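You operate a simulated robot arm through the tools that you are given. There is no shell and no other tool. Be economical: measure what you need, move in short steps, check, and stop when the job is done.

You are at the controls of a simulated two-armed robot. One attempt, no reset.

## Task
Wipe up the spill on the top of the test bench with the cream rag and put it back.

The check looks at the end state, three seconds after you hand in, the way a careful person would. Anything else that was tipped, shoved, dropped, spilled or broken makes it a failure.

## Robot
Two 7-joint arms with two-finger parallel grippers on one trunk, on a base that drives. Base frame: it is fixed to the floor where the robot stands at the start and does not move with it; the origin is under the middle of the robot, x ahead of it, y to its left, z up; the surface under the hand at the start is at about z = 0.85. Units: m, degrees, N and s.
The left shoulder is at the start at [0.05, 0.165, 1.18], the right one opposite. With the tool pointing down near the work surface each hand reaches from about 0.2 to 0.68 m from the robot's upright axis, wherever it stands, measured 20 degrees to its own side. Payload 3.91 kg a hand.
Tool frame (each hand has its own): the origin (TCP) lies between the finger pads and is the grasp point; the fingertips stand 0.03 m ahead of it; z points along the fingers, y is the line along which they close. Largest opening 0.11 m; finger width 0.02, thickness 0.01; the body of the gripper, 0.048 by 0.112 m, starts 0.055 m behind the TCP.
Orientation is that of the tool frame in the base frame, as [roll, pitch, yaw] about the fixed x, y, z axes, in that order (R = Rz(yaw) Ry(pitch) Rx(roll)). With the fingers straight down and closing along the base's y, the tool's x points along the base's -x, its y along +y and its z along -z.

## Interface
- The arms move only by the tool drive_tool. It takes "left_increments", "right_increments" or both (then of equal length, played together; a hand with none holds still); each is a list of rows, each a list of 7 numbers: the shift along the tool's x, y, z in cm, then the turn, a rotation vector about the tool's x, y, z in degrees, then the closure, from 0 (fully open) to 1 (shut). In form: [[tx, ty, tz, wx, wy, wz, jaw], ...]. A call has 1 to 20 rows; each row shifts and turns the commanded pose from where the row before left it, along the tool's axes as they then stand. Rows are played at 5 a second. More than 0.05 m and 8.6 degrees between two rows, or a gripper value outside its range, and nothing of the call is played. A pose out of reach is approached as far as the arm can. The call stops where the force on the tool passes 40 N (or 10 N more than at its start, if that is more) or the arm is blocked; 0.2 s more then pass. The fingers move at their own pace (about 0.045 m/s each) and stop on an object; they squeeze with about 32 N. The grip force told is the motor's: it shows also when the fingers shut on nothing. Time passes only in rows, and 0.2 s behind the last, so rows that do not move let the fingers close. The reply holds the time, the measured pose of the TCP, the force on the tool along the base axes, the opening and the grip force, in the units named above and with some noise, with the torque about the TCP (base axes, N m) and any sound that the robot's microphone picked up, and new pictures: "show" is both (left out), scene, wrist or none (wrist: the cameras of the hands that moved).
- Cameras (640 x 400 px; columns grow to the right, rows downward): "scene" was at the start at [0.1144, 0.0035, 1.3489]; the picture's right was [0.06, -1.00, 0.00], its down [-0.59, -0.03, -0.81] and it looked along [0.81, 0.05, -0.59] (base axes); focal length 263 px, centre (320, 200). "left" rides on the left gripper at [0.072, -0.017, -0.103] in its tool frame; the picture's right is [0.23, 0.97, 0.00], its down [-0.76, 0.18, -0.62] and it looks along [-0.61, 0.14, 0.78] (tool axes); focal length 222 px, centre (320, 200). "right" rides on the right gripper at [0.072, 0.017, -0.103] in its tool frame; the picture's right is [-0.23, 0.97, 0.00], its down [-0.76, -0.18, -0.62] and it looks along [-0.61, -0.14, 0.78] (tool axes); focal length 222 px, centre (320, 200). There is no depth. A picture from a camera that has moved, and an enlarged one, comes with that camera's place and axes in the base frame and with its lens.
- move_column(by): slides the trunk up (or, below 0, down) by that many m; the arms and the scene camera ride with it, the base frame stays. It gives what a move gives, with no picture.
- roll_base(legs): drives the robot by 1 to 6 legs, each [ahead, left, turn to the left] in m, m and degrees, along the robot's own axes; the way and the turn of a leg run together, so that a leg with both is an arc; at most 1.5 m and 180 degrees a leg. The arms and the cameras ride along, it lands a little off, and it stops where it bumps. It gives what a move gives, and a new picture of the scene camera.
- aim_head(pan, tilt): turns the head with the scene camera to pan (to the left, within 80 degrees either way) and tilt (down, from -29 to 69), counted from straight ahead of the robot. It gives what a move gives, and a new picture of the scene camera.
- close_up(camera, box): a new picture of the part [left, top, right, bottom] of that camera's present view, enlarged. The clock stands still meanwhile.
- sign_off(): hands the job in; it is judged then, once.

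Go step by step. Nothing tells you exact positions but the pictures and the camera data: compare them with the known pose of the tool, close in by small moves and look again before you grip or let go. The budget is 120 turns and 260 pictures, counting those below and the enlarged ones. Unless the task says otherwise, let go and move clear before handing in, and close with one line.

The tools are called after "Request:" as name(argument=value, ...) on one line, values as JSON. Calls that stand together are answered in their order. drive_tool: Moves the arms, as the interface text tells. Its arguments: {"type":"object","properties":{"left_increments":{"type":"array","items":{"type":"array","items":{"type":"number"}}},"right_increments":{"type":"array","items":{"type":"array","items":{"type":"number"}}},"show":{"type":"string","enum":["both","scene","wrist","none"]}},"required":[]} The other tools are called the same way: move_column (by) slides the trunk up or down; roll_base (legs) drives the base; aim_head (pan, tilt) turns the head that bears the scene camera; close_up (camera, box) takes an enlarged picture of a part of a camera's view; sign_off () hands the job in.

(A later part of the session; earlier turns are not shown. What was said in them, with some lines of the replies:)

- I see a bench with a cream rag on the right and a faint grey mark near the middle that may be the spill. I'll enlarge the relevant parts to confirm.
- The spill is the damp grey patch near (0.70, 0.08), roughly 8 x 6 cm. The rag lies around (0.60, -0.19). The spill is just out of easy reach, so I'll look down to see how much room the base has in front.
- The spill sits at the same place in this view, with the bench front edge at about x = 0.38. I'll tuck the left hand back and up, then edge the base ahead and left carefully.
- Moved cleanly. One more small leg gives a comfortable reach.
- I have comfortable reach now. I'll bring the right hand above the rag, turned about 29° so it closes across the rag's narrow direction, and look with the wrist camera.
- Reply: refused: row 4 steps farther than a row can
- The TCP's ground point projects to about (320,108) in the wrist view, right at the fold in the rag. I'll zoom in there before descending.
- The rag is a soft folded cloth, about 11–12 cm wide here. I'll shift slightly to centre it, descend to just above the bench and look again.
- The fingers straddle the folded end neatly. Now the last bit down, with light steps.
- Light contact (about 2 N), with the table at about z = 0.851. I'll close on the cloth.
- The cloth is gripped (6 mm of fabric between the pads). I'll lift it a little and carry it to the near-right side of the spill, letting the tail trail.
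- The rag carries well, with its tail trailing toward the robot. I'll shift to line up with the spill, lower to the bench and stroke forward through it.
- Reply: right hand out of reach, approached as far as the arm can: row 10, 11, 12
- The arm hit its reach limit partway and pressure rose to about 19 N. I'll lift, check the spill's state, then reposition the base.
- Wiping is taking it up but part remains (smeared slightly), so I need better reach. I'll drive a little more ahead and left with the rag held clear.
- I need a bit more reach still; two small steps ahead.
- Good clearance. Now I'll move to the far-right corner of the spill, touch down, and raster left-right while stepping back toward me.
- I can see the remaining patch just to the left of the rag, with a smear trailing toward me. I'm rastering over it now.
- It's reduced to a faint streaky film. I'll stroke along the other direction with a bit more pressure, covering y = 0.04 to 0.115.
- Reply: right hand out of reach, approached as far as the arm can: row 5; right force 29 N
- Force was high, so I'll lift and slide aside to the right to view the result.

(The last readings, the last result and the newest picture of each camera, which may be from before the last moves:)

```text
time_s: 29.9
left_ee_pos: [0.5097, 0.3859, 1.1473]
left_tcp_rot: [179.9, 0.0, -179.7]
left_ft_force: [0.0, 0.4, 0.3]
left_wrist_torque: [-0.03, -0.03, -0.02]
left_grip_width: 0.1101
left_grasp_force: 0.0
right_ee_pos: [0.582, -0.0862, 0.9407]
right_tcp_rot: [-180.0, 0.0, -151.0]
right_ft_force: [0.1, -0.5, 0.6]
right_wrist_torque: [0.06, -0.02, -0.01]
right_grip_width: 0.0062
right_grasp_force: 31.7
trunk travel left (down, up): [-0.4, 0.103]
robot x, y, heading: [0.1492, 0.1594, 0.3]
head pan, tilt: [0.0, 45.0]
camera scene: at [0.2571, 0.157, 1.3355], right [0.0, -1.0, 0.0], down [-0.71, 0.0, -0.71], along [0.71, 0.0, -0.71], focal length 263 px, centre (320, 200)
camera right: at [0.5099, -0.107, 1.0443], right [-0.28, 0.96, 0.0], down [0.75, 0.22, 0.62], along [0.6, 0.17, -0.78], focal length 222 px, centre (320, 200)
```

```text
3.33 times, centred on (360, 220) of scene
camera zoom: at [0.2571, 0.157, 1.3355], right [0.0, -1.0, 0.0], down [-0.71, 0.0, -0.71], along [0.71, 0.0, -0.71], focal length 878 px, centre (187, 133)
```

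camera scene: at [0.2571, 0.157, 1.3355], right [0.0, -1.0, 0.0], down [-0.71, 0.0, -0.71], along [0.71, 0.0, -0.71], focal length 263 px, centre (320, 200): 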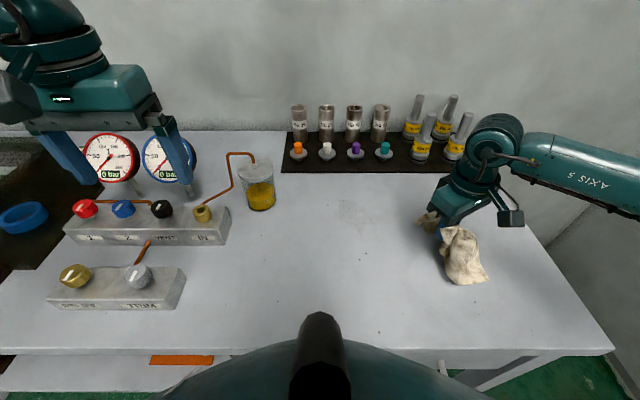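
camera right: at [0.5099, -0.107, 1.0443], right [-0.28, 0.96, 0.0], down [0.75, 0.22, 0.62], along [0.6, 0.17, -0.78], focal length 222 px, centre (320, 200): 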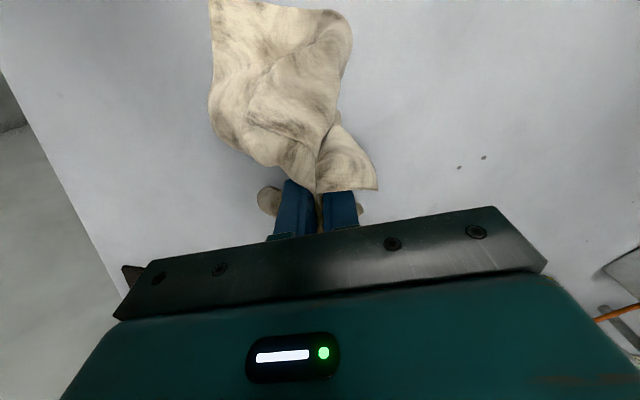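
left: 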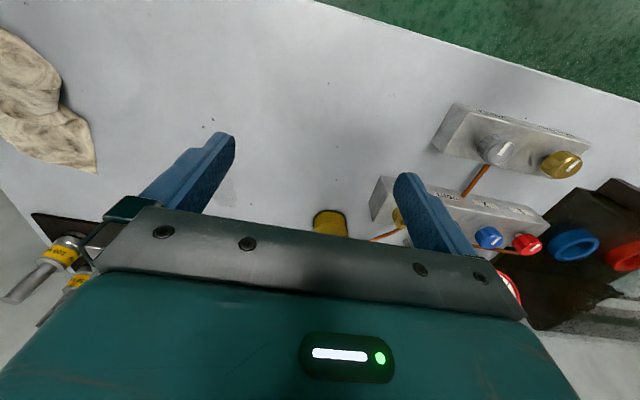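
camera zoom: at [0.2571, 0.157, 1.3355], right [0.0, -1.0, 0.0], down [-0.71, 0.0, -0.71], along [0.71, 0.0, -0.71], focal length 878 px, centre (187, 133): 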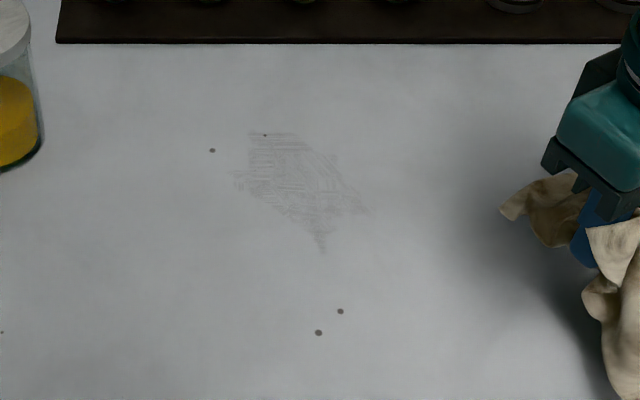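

Only a faint film remains, about x 0.63–0.74 and y 0.03–0.12. I'll go over it with denser left-right strokes at moderate pressure.

Request:
drive_tool(right_increments=[[-4.15, 0.35, 0, 0, 0, 0, 1], [-4.15, 0.35, 0, 0, 0, 0, 1], [-4.15, 0.35, 0, 0, 0, 0, 1], [-4.15, 0.35, 0, 0, 0, 0, 1], [-4.15, 0.35, 0, 0, 0, 0, 1], [0, 0, 3, 0, 0, 0, 1], [0, 0, 2.2, 0, 0, 0, 1], [0, 0, 0.8, 0, 0, 0, 1]], show="none")

Request:
drive_tool(right_increments=[[-1.65, 2.975, 0, 0, 0, 0, 1], [-1.65, 2.975, 0, 0, 0, 0, 1], [-1.65, 2.975, 0, 0, 0, 0, 1], [1.31, 0.73, 0, 0, 0, 0, 1], [1.65, -2.975, 0, 0, 0, 0, 1], [1.65, -2.975, 0, 0, 0, 0, 1], [1.65, -2.975, 0, 0, 0, 0, 1], [1.31, 0.73, 0, 0, 0, 0, 1], [-1.65, 2.975, 0, 0, 0, 0, 1], [-1.65, 2.975, 0, 0, 0, 0, 1], [-1.65, 2.975, 0, 0, 0, 0, 1], [1.31, 0.73, 0, 0, 0, 0, 1], [1.65, -2.975, 0, 0, 0, 0, 1], [1.65, -2.975, 0, 0, 0, 0, 1], [1.65, -2.975, 0, 0, 0, 0, 1], [1.31, 0.73, 0, 0, 0, 0, 1]], show="none")

Request:
drive_tool(right_increments=[[-1.65, 2.975, 0, 0, 0, 0, 1], [-1.65, 2.975, 0, 0, 0, 0, 1], [-1.65, 2.975, 0, 0, 0, 0, 1], [1.31, 0.73, 0, 0, 0, 0, 1], [1.65, -2.975, 0, 0, 0, 0, 1], [1.65, -2.975, 0, 0, 0, 0, 1], [1.65, -2.975, 0, 0, 0, 0, 1], [1.31, 0.73, 0, 0, 0, 0, 1], [-1.65, 2.975, 0, 0, 0, 0, 1], [-1.65, 2.975, 0, 0, 0, 0, 1], [-1.65, 2.975, 0, 0, 0, 0, 1], [1.31, 0.73, 0, 0, 0, 0, 1], [1.65, -2.975, 0, 0, 0, 0, 1], [1.65, -2.975, 0, 0, 0, 0, 1], [1.65, -2.975, 0, 0, 0, 0, 1]], show="scene")

Request:
close_up(camera="scene", box=[270, 160, 450, 280])

```text
time_s: 31.7
left_ee_pos: [0.5093, 0.387, 1.1458]
left_tcp_rot: [180.0, 0.0, -179.8]
left_ft_force: [-0.1, 0.0, 0.9]
left_wrist_torque: [0.02, 0.02, 0.03]
left_grip_width: 0.1102
left_grasp_force: 0.0
right_ee_pos: [0.7542, 0.0286, 0.9345]
right_tcp_rot: [-179.9, 0.1, -151.0]
right_ft_force: [0.0, 1.0, -0.3]
right_wrist_torque: [0.0, 0.0, -0.01]
right_grip_width: 0.0064
right_grasp_force: 31.9
right hand out of reach, approached as far as the arm can: row 6, 7
trunk travel left (down, up): [-0.4, 0.103]
robot x, y, heading: [0.1486, 0.1592, 0.1]
head pan, tilt: [0.0, 45.0]
```

```text
time_s: 35.1
left_ee_pos: [0.5097, 0.3869, 1.1464]
left_tcp_rot: [-180.0, 0.0, -179.8]
left_ft_force: [0.7, -0.2, -0.5]
left_wrist_torque: [0.01, -0.01, 0.0]
left_grip_width: 0.1098
left_grasp_force: 0.0
right_ee_pos: [0.6957, 0.0289, 0.9317]
right_tcp_rot: [-180.0, 0.0, -150.9]
right_ft_force: [-0.5, -0.6, -0.2]
right_wrist_torque: [0.0, 0.01, -0.03]
right_grip_width: 0.0062
right_grasp_force: 31.5
trunk travel left (down, up): [-0.4, 0.103]
robot x, y, heading: [0.1437, 0.1571, 0.2]
head pan, tilt: [0.0, 45.0]
```

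```text
time_s: 38.3
left_ee_pos: [0.51, 0.3865, 1.1469]
left_tcp_rot: [-180.0, -0.1, -179.7]
left_ft_force: [1.7, -0.5, 0.4]
left_wrist_torque: [0.03, 0.02, -0.03]
left_grip_width: 0.1099
left_grasp_force: 0.1
right_ee_pos: [0.6514, 0.0292, 0.9332]
right_tcp_rot: [180.0, 0.0, -150.9]
right_ft_force: [-0.4, 0.3, 0.2]
right_wrist_torque: [0.02, 0.01, -0.03]
right_grip_width: 0.0063
right_grasp_force: 32.0
trunk travel left (down, up): [-0.4, 0.103]
robot x, y, heading: [0.1531, 0.1602, 0.0]
head pan, tilt: [0.0, 45.0]
camera scene: at [0.2573, 0.1571, 1.3355], right [0.0, -1.0, 0.0], down [-0.71, 0.0, -0.71], along [0.71, 0.0, -0.71], focal length 263 px, centre (320, 200)
```

scene: 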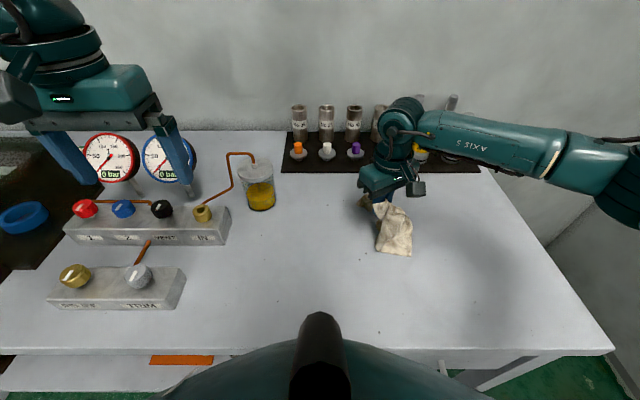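

```text
3.33 times, centred on (360, 220) of scene
camera zoom: at [0.2573, 0.1571, 1.3355], right [0.0, -1.0, 0.0], down [-0.71, 0.0, -0.71], along [0.71, 0.0, -0.71], focal length 878 px, centre (187, 133)
```

zoom: 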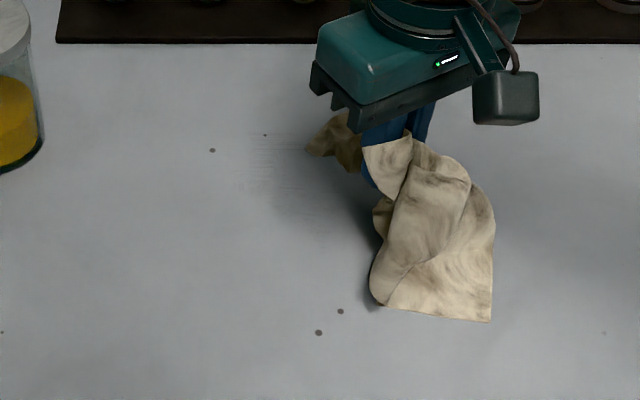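

The out-of-reach descent meant those strokes ran 5 cm up with only the tail touching, yet the film is almost gone. Now I'll lower properly here and raster outward at contact.

Request:
drive_tool(right_increments=[[2, 1.1, 0, 0, 0, 0, 1], [0, 0, 2.5, 0, 0, 0, 1], [0, 0, 2, 0, 0, 0, 1], [0, 0, 0.5, 0, 0, 0, 1]], show="none")

Request:
drive_tool(right_increments=[[-1.65, 2.975, 0, 0, 0, 0, 1], [-1.65, 2.975, 0, 0, 0, 0, 1], [-1.65, 2.975, 0, 0, 0, 0, 1], [-1.575, -0.87, 0, 0, 0, 0, 1], [1.65, -2.975, 0, 0, 0, 0, 1], [1.65, -2.975, 0, 0, 0, 0, 1], [1.65, -2.975, 0, 0, 0, 0, 1], [-1.575, -0.87, 0, 0, 0, 0, 1], [-1.65, 2.975, 0, 0, 0, 0, 1], [-1.65, 2.975, 0, 0, 0, 0, 1], [-1.65, 2.975, 0, 0, 0, 0, 1], [-1.575, -0.87, 0, 0, 0, 0, 1], [1.65, -2.975, 0, 0, 0, 0, 1], [1.65, -2.975, 0, 0, 0, 0, 1], [1.65, -2.975, 0, 0, 0, 0, 1], [-1.575, -0.87, 0, 0, 0, 0, 1]], show="none")

Request:
drive_tool(right_increments=[[-1.65, 2.975, 0, 0, 0, 0, 1], [-1.65, 2.975, 0, 0, 0, 0, 1], [-1.65, 2.975, 0, 0, 0, 0, 1], [-1.575, -0.87, 0, 0, 0, 0, 1], [1.65, -2.975, 0, 0, 0, 0, 1], [1.65, -2.975, 0, 0, 0, 0, 1], [1.65, -2.975, 0, 0, 0, 0, 1]], show="none")

```text
time_s: 39.3
left_ee_pos: [0.5096, 0.3871, 1.1454]
left_tcp_rot: [180.0, 0.0, -179.7]
left_ft_force: [-0.1, -0.4, 0.4]
left_wrist_torque: [0.03, -0.05, -0.01]
left_grip_width: 0.1101
left_grasp_force: 0.0
right_ee_pos: [0.6301, 0.0295, 0.8831]
right_tcp_rot: [180.0, 0.2, -150.9]
right_ft_force: [-0.7, -0.4, 2.0]
right_wrist_torque: [0.0, 0.02, -0.06]
right_grip_width: 0.0061
right_grasp_force: 31.4
trunk travel left (down, up): [-0.4, 0.103]
robot x, y, heading: [0.1491, 0.1625, 0.2]
head pan, tilt: [0.0, 45.0]
```

```text
time_s: 42.7
left_ee_pos: [0.5094, 0.3862, 1.1467]
left_tcp_rot: [-179.9, 0.0, -179.8]
left_ft_force: [0.7, -0.5, -0.4]
left_wrist_torque: [0.02, 0.0, -0.02]
left_grip_width: 0.1099
left_grasp_force: 0.0
right_ee_pos: [0.6995, 0.0298, 0.8822]
right_tcp_rot: [-179.9, -0.2, -151.0]
right_ft_force: [-0.2, 0.4, 0.0]
right_wrist_torque: [0.0, 0.06, -0.01]
right_grip_width: 0.0061
right_grasp_force: 31.9
trunk travel left (down, up): [-0.4, 0.103]
robot x, y, heading: [0.1489, 0.1543, 0.1]
head pan, tilt: [0.0, 45.0]
```

```text
time_s: 44.3
left_ee_pos: [0.5104, 0.3854, 1.1455]
left_tcp_rot: [-179.9, 0.1, -179.7]
left_ft_force: [0.3, -1.1, -0.5]
left_wrist_torque: [0.0, -0.02, 0.0]
left_grip_width: 0.1099
left_grasp_force: 0.1
right_ee_pos: [0.7184, 0.0322, 0.8825]
right_tcp_rot: [180.0, 0.0, -150.9]
right_ft_force: [0.4, -0.2, 0.2]
right_wrist_torque: [0.0, 0.0, 0.01]
right_grip_width: 0.0062
right_grasp_force: 31.8
trunk travel left (down, up): [-0.4, 0.103]
robot x, y, heading: [0.148, 0.1602, 0.3]
head pan, tilt: [0.0, 45.0]
```

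One more far line with slight pressure, then lift aside and inspect.

Request:
drive_tool(right_increments=[[-1.4, -0.78, 0.1, 0, 0, 0, 1], [-1.65, 2.975, 0, 0, 0, 0, 1], [-1.65, 2.975, 0, 0, 0, 0, 1], [-1.65, 2.975, 0, 0, 0, 0, 1], [1.5, 0.8, 0, 0, 0, 0, 1], [1.65, -2.975, 0, 0, 0, 0, 1], [1.65, -2.975, 0, 0, 0, 0, 1], [1.65, -2.975, 0, 0, 0, 0, 1], [0, 0, -3, 0, 0, 0, 1], [0, 0, -3, 0, 0, 0, 1], [4.3, -1.6, 0, 0, 0, 0, 1], [4.3, -1.6, 0, 0, 0, 0, 1], [4.3, -1.6, 0, 0, 0, 0, 1], [3, -3.3, 0, 0, 0, 0, 1], [0, -4, 0, 0, 0, 0, 1]], show="scene")

Request:
close_up(camera="scene", box=[270, 160, 450, 280])

```text
time_s: 47.5
left_ee_pos: [0.5103, 0.3849, 1.1451]
left_tcp_rot: [180.0, 0.0, -179.8]
left_ft_force: [0.4, 0.4, -0.6]
left_wrist_torque: [0.02, 0.02, 0.02]
left_grip_width: 0.11
left_grasp_force: 0.1
right_ee_pos: [0.6383, -0.1532, 0.9415]
right_tcp_rot: [-180.0, 0.1, -150.9]
right_ft_force: [-0.3, -0.4, -0.1]
right_wrist_torque: [0.02, -0.02, -0.03]
right_grip_width: 0.0061
right_grasp_force: 32.3
trunk travel left (down, up): [-0.4, 0.103]
robot x, y, heading: [0.1491, 0.1614, 0.1]
head pan, tilt: [0.0, 45.0]
camera scene: at [0.2577, 0.1573, 1.3354], right [0.0, -1.0, 0.0], down [-0.71, 0.0, -0.71], along [0.71, 0.0, -0.71], focal length 263 px, centre (320, 200)
```

scene: 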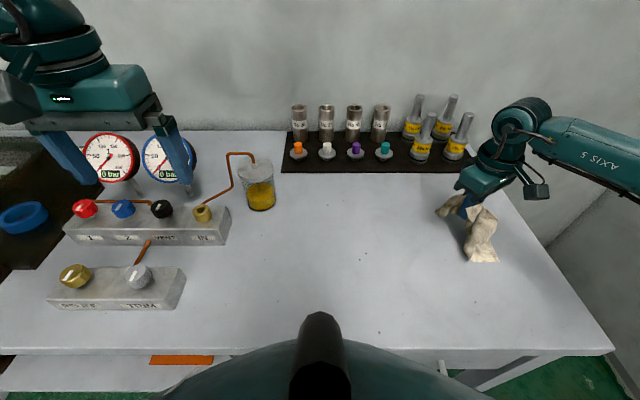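

```text
3.33 times, centred on (360, 220) of scene
camera zoom: at [0.2577, 0.1573, 1.3354], right [0.0, -1.0, 0.0], down [-0.71, 0.0, -0.71], along [0.71, 0.0, -0.71], focal length 878 px, centre (187, 133)
```

zoom: 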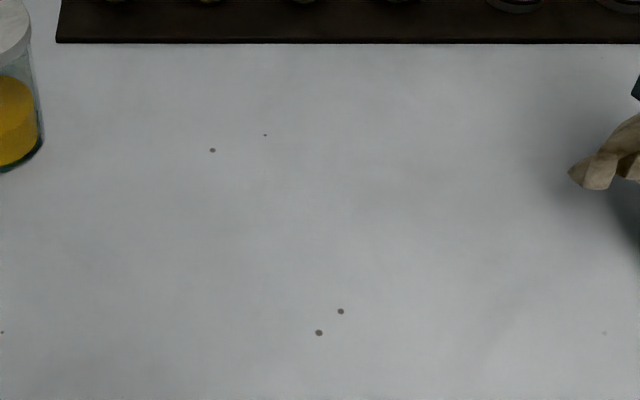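

The spill is gone; the few dark specks are marks in the bench finish that were there before. Now I'll return the rag to its original spot, laying the tail back the way it was.

Request:
close_up(camera="scene", box=[310, 180, 410, 245])

Request:
drive_tool(right_increments=[[4.1, -0.4, 0, 0, 0, 0, 1], [4.1, -0.4, 1, 0, 0, 0, 1], [0, 0, 2, 0, 0, 0, 1], [-1.3, 0, 1.4, 0, 0, 0, 1], [-1.3, 0, 0.7, 0, 0, 0, 1], [-1.2, 0, 0.5, 0, 0, 0, 1], [-1.2, 0, 0.2, 0, 0, 0, 1]])

```text
6.15 times, centred on (360, 212) of scene
camera zoom: at [0.2577, 0.1573, 1.3354], right [0.0, -1.0, 0.0], down [-0.71, 0.0, -0.71], along [0.71, 0.0, -0.71], focal length 1620 px, centre (74, 123)
```

zoom: 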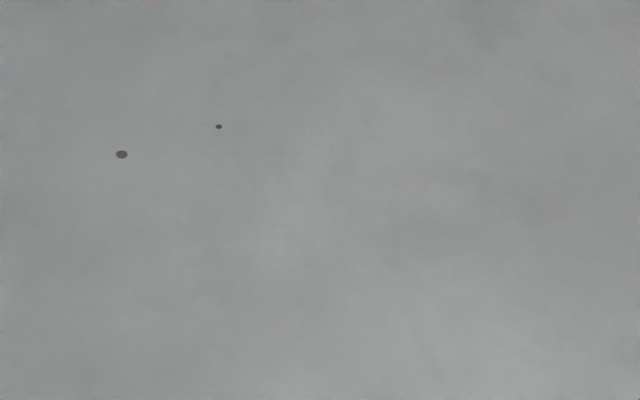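

```text
time_s: 49.1
left_ee_pos: [0.5088, 0.3857, 1.1456]
left_tcp_rot: [-180.0, 0.0, -179.9]
left_ft_force: [0.6, 0.3, 0.0]
left_wrist_torque: [-0.02, 0.01, 0.0]
left_grip_width: 0.1099
left_grasp_force: 0.1
right_ee_pos: [0.6102, -0.1763, 0.8832]
right_tcp_rot: [-179.9, 0.0, -151.0]
right_ft_force: [0.2, -0.4, 1.9]
right_wrist_torque: [0.0, -0.02, -0.02]
right_grip_width: 0.0063
right_grasp_force: 32.2
trunk travel left (down, up): [-0.4, 0.103]
robot x, y, heading: [0.1482, 0.1584, 0.3]
head pan, tilt: [0.0, 45.0]
camera scene: at [0.2573, 0.1578, 1.3355], right [0.0, -1.0, 0.0], down [-0.71, 0.0, -0.71], along [0.71, 0.0, -0.71], focal length 263 px, centre (320, 200)
camera right: at [0.5384, -0.1966, 0.9862], right [-0.27, 0.96, 0.0], down [0.75, 0.22, 0.62], along [0.6, 0.17, -0.78], focal length 222 px, centre (320, 200)
```

scene: 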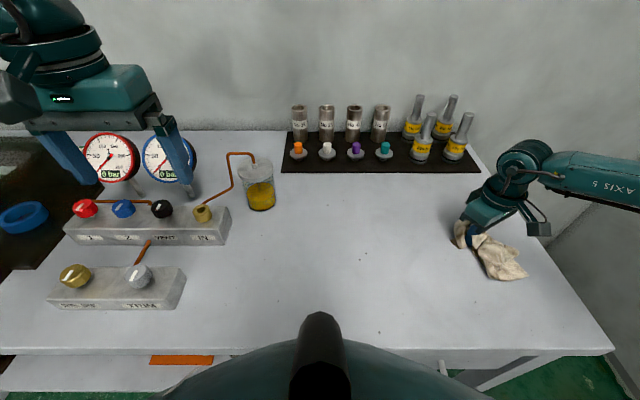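
right: 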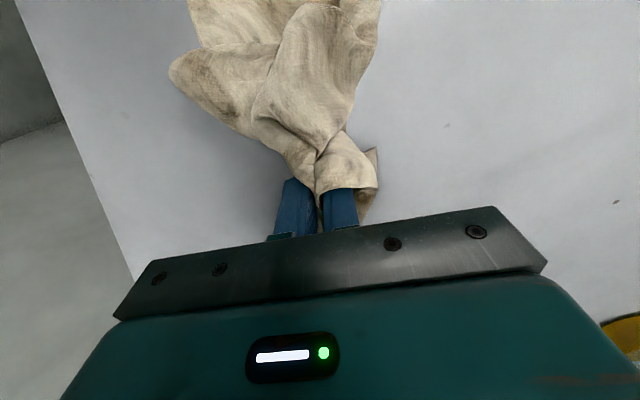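

The rag is back in its place, but the enlargement shows an extremely faint trace near (0.71, 0.09). I'll do one more pass over it while I still hold the rag.

Request:
drive_tool(right_increments=[[0, 0, -2.5, 0, 0, 0, 1], [0, 0, -2.5, 0, 0, 0, 1], [-3.0, 2.57, 0, 0, 0, 0, 1], [-3.0, 2.57, 0, 0, 0, 0, 1], [-3.0, 2.57, 0, 0, 0, 0, 1], [-3.0, 2.57, 0, 0, 0, 0, 1], [-3.0, 2.57, 0, 0, 0, 0, 1], [-3.0, 2.57, 0, 0, 0, 0, 1], [0, 0, 2.5, 0, 0, 0, 1], [0, 0, 2.0, 0, 0, 0, 1], [0, 0, 0.6, 0, 0, 0, 1]], show="none")

Request:
drive_tool(right_increments=[[-1.3, 2.33, 0, 0, 0, 0, 1], [-1.3, 2.33, 0, 0, 0, 0, 1], [-1.3, 2.33, 0, 0, 0, 0, 1], [-1.05, -0.58, 0, 0, 0, 0, 1], [1.3, -2.33, 0, 0, 0, 0, 1], [1.3, -2.33, 0, 0, 0, 0, 1], [1.3, -2.33, 0, 0, 0, 0, 1], [-1.05, -0.58, 0, 0, 0, 0, 1], [-1.3, 2.33, 0, 0, 0, 0, 1], [-1.3, 2.33, 0, 0, 0, 0, 1], [-1.3, 2.33, 0, 0, 0, 0, 1], [-1.05, -0.58, 0, 0, 0, 0, 1], [1.3, -2.33, 0, 0, 0, 0, 1], [1.3, -2.33, 0, 0, 0, 0, 1], [1.3, -2.33, 0, 0, 0, 0, 1], [-0.9, -0.5, 0, 0, 0, 0, 1], [-1.3, 2.33, 0, 0, 0, 0, 1], [-1.3, 2.33, 0, 0, 0, 0, 1], [-1.3, 2.33, 0, 0, 0, 0, 1]], show="none")

```text
time_s: 51.5
left_ee_pos: [0.5087, 0.3863, 1.1464]
left_tcp_rot: [180.0, 0.0, -179.7]
left_ft_force: [-0.5, -0.1, -1.3]
left_wrist_torque: [0.01, 0.0, 0.0]
left_grip_width: 0.1101
left_grasp_force: 0.0
right_ee_pos: [0.6918, 0.045, 0.8831]
right_tcp_rot: [179.9, 0.0, -150.9]
right_ft_force: [0.5, 0.6, 2.8]
right_wrist_torque: [0.0, -0.02, -0.02]
right_grip_width: 0.0061
right_grasp_force: 32.1
trunk travel left (down, up): [-0.4, 0.103]
robot x, y, heading: [0.1544, 0.1584, 0.1]
head pan, tilt: [0.0, 45.0]
```

```text
time_s: 55.5
left_ee_pos: [0.5103, 0.3881, 1.1469]
left_tcp_rot: [-179.9, 0.1, -179.8]
left_ft_force: [-0.9, -0.3, 0.4]
left_wrist_torque: [-0.01, 0.02, 0.02]
left_grip_width: 0.1098
left_grasp_force: 0.0
right_ee_pos: [0.7415, 0.1271, 0.8837]
right_tcp_rot: [180.0, 0.0, -150.9]
right_ft_force: [0.4, 0.2, 1.8]
right_wrist_torque: [0.04, 0.02, 0.02]
right_grip_width: 0.0062
right_grasp_force: 32.4
trunk travel left (down, up): [-0.4, 0.103]
robot x, y, heading: [0.1492, 0.1578, 0.1]
head pan, tilt: [0.0, 45.0]
```

I'll finish with a pull stroke, lift, carry the rag back and view the bench.

Request:
drive_tool(right_increments=[[3, 0.2, 0, 0, 0, 0, 1], [3, 0.2, 0, 0, 0, 0, 1], [2.9, 0.3, 0, 0, 0, 0, 1], [0, 0, -2.5, 0, 0, 0, 1], [0, 0, -2.5, 0, 0, 0, 1], [3.1, -2.94, 0, 0, 0, 0, 1], [3.1, -2.94, 0, 0, 0, 0, 1], [3.1, -2.94, 0, 0, 0, 0, 1], [3.1, -2.94, 0, 0, 0, 0, 1], [3.1, -2.94, 0, 0, 0, 0, 1], [3.1, -2.94, 0, 0, 0, 0, 1], [3.1, -2.94, 0, 0, 0, 0, 1]], show="scene")

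Request:
close_up(camera="scene", box=[310, 180, 410, 245])

```text
time_s: 58.1
left_ee_pos: [0.51, 0.3874, 1.1451]
left_tcp_rot: [-179.9, 0.1, -179.7]
left_ft_force: [0.3, -0.4, -0.1]
left_wrist_torque: [-0.04, -0.01, -0.01]
left_grip_width: 0.1101
left_grasp_force: 0.1
right_ee_pos: [0.5742, -0.1856, 0.9322]
right_tcp_rot: [-179.9, 0.0, -150.0]
right_ft_force: [-0.5, -0.2, -0.5]
right_wrist_torque: [0.01, -0.01, -0.03]
right_grip_width: 0.0061
right_grasp_force: 32.5
right hand out of reach, approached as far as the arm can: row 12
trunk travel left (down, up): [-0.4, 0.103]
robot x, y, heading: [0.1477, 0.1586, 0.1]
head pan, tilt: [0.0, 45.0]
camera scene: at [0.2574, 0.1582, 1.3355], right [0.0, -1.0, 0.0], down [-0.71, 0.0, -0.71], along [0.71, 0.0, -0.71], focal length 263 px, centre (320, 200)
```

scene: 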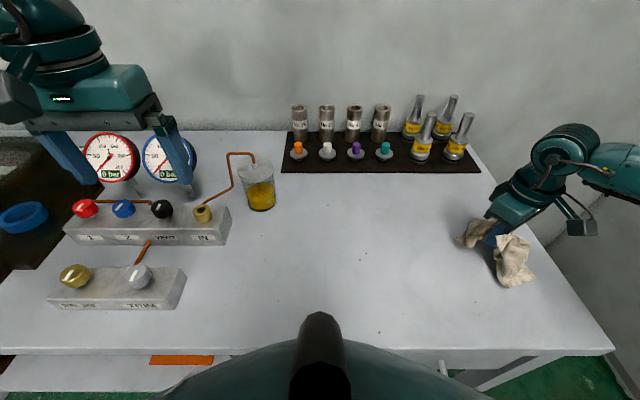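

```text
6.15 times, centred on (360, 212) of scene
camera zoom: at [0.2574, 0.1582, 1.3355], right [0.0, -1.0, 0.0], down [-0.71, 0.0, -0.71], along [0.71, 0.0, -0.71], focal length 1620 px, centre (74, 123)
```

zoom: 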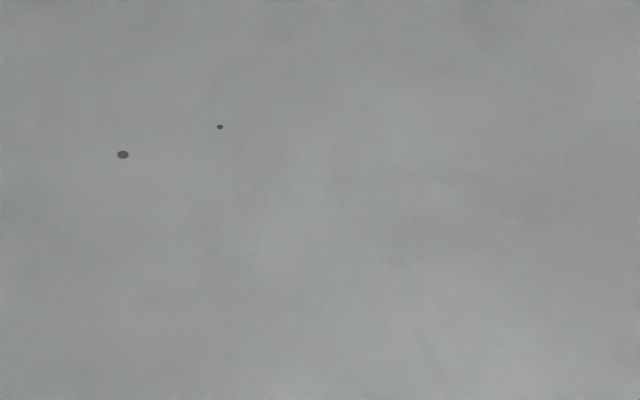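

The bench is perfectly clean. Now I'll lay the rag down, sliding forward so the tail spreads as originally.

Request:
drive_tool(right_increments=[[0, 0, 2, 0, 0, 0, 1], [-1, -0.3, 1.4, 0, 0, 0, 1], [-1, -0.3, 0.8, 0, 0, 0, 1], [-1, -0.3, 0.4, 0, 0, 0, 1], [-0.9, -0.3, 0.3, 0, 0, 0, 1]])

```text
time_s: 59.3
left_ee_pos: [0.5096, 0.3864, 1.1459]
left_tcp_rot: [179.9, 0.0, -179.8]
left_ft_force: [0.4, -0.5, 0.4]
left_wrist_torque: [-0.01, 0.0, 0.01]
left_grip_width: 0.1101
left_grasp_force: 0.1
right_ee_pos: [0.5908, -0.1897, 0.8905]
right_tcp_rot: [-179.8, 0.0, -151.2]
right_ft_force: [-0.1, 0.6, -0.2]
right_wrist_torque: [-0.02, 0.01, -0.03]
right_grip_width: 0.0062
right_grasp_force: 32.4
right hand out of reach, approached as far as the arm can: row 4, 5
trunk travel left (down, up): [-0.4, 0.103]
robot x, y, heading: [0.1507, 0.1629, 0.3]
head pan, tilt: [0.0, 45.0]
camera scene: at [0.2574, 0.1576, 1.3354], right [0.0, -1.0, 0.0], down [-0.71, 0.0, -0.71], along [0.71, 0.0, -0.71], focal length 263 px, centre (320, 200)
camera right: at [0.5185, -0.211, 0.993], right [-0.27, 0.96, 0.0], down [0.75, 0.21, 0.62], along [0.6, 0.17, -0.78], focal length 222 px, centre (320, 200)
```

scene: 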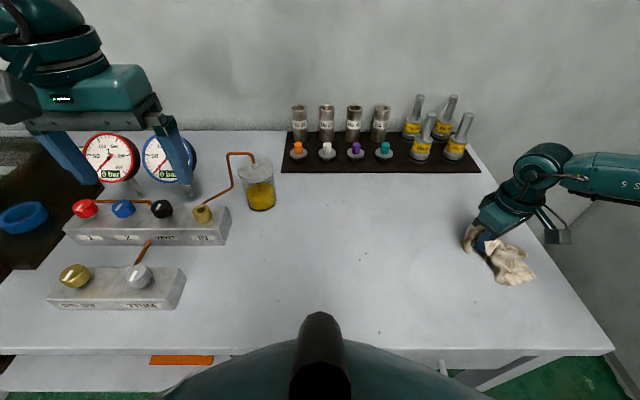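
right: 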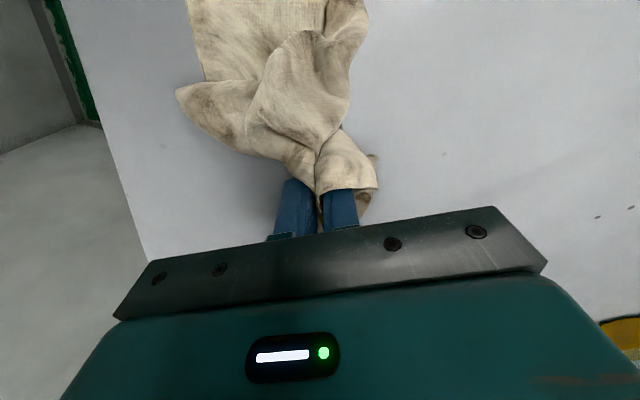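

Slightly near a joint limit; I'll shift forward-left 2 cm to the original grasp point and down the last 8 mm.

Request:
drive_tool(right_increments=[[-1.2, 0.2, 0, 0, 0, 0, 1], [-1.2, 0.2, 0.2, 0, 0, 0, 1], [-0.2, 0, 0.3, 0, 0, 0, 1], [0, 0, 0.2, 0, 0, 0, 1]], show="wrist")

```text
time_s: 60.3
left_ee_pos: [0.5105, 0.387, 1.1461]
left_tcp_rot: [180.0, 0.1, -179.8]
left_ft_force: [-0.1, -0.2, 0.0]
left_wrist_torque: [0.0, -0.01, 0.03]
left_grip_width: 0.11
left_grasp_force: 0.1
right_ee_pos: [0.6118, -0.1732, 0.8845]
right_tcp_rot: [180.0, -0.1, -151.0]
right_ft_force: [-0.1, 0.0, 1.4]
right_wrist_torque: [-0.02, 0.03, -0.03]
right_grip_width: 0.0065
right_grasp_force: 31.8
trunk travel left (down, up): [-0.4, 0.103]
robot x, y, heading: [0.1535, 0.1616, 0.2]
head pan, tilt: [0.0, 45.0]
camera right: at [0.5391, -0.1953, 0.9876], right [-0.27, 0.96, 0.0], down [0.75, 0.22, 0.62], along [0.6, 0.17, -0.78], focal length 222 px, centre (320, 200)
```

right: 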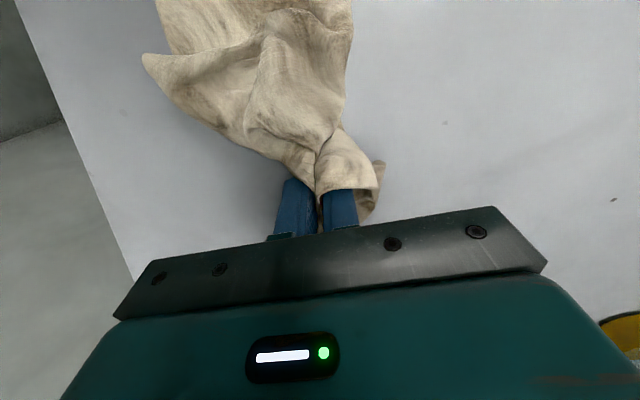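

The rag rests at its original place. I'll open slowly and rise straight up.

Request:
drive_tool(right_increments=[[0, 0, 0, 0, 0, 0, 0.7], [0, 0, 0, 0, 0, 0, 0.4], [0, 0, 0, 0, 0, 0, 0.2], [0, 0, 0, 0, 0, 0, 0.2], [0, 0, 0, 0, 0, 0, 0.2], [0, 0, 0, 0, 0, 0, 0.2], [0, 0, -1, 0, 0, 0, 0.2], [0, 0, -3, 0, 0, 0, 0.2], [0, 0, -4, 0, 0, 0, 0.2], [0, 0, -4, 0, 0, 0, 0.2]])

```text
time_s: 62.5
left_ee_pos: [0.5094, 0.3868, 1.1459]
left_tcp_rot: [-179.9, 0.0, -179.8]
left_ft_force: [0.8, -0.1, 0.4]
left_wrist_torque: [0.03, 0.01, -0.04]
left_grip_width: 0.1099
left_grasp_force: 0.1
right_ee_pos: [0.6129, -0.1709, 1.0065]
right_tcp_rot: [-180.0, 0.0, -150.9]
right_ft_force: [0.7, -0.3, 1.3]
right_wrist_torque: [0.01, -0.01, 0.0]
right_grip_width: 0.088
right_grasp_force: 0.1
trunk travel left (down, up): [-0.4, 0.103]
robot x, y, heading: [0.1478, 0.16, 0.1]
head pan, tilt: [0.0, 45.0]
camera scene: at [0.2573, 0.1579, 1.3354], right [0.0, -1.0, 0.0], down [-0.71, 0.0, -0.71], along [0.71, 0.0, -0.71], focal length 263 px, centre (320, 200)
camera right: at [0.5402, -0.1923, 1.109], right [-0.28, 0.96, 0.0], down [0.75, 0.22, 0.62], along [0.6, 0.17, -0.78], focal length 222 px, centre (320, 200)
```

scene: 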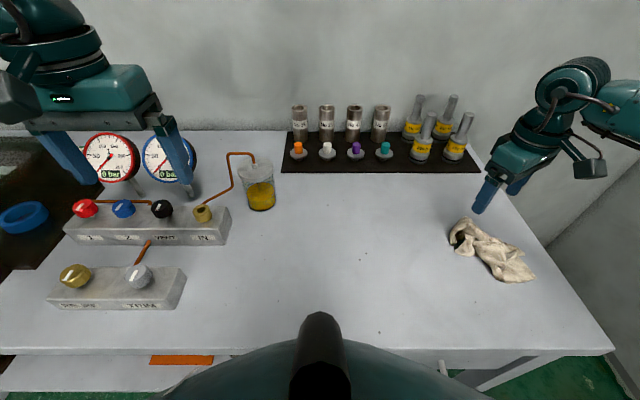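
right: 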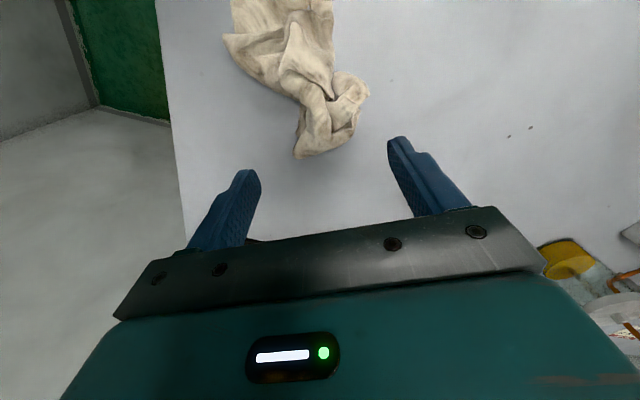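

The rag lies within 2–3 cm of where it started. The bench is clean, nothing else was disturbed, and both hands are clear, so I'm handing in.

Request:
sign_off()

```text
The job is handed in.
```

The spill is wiped up with no trace left in the enlarged view, the cream rag is back within 2–3 cm of where it started, and nothing else on the bench was disturbed.
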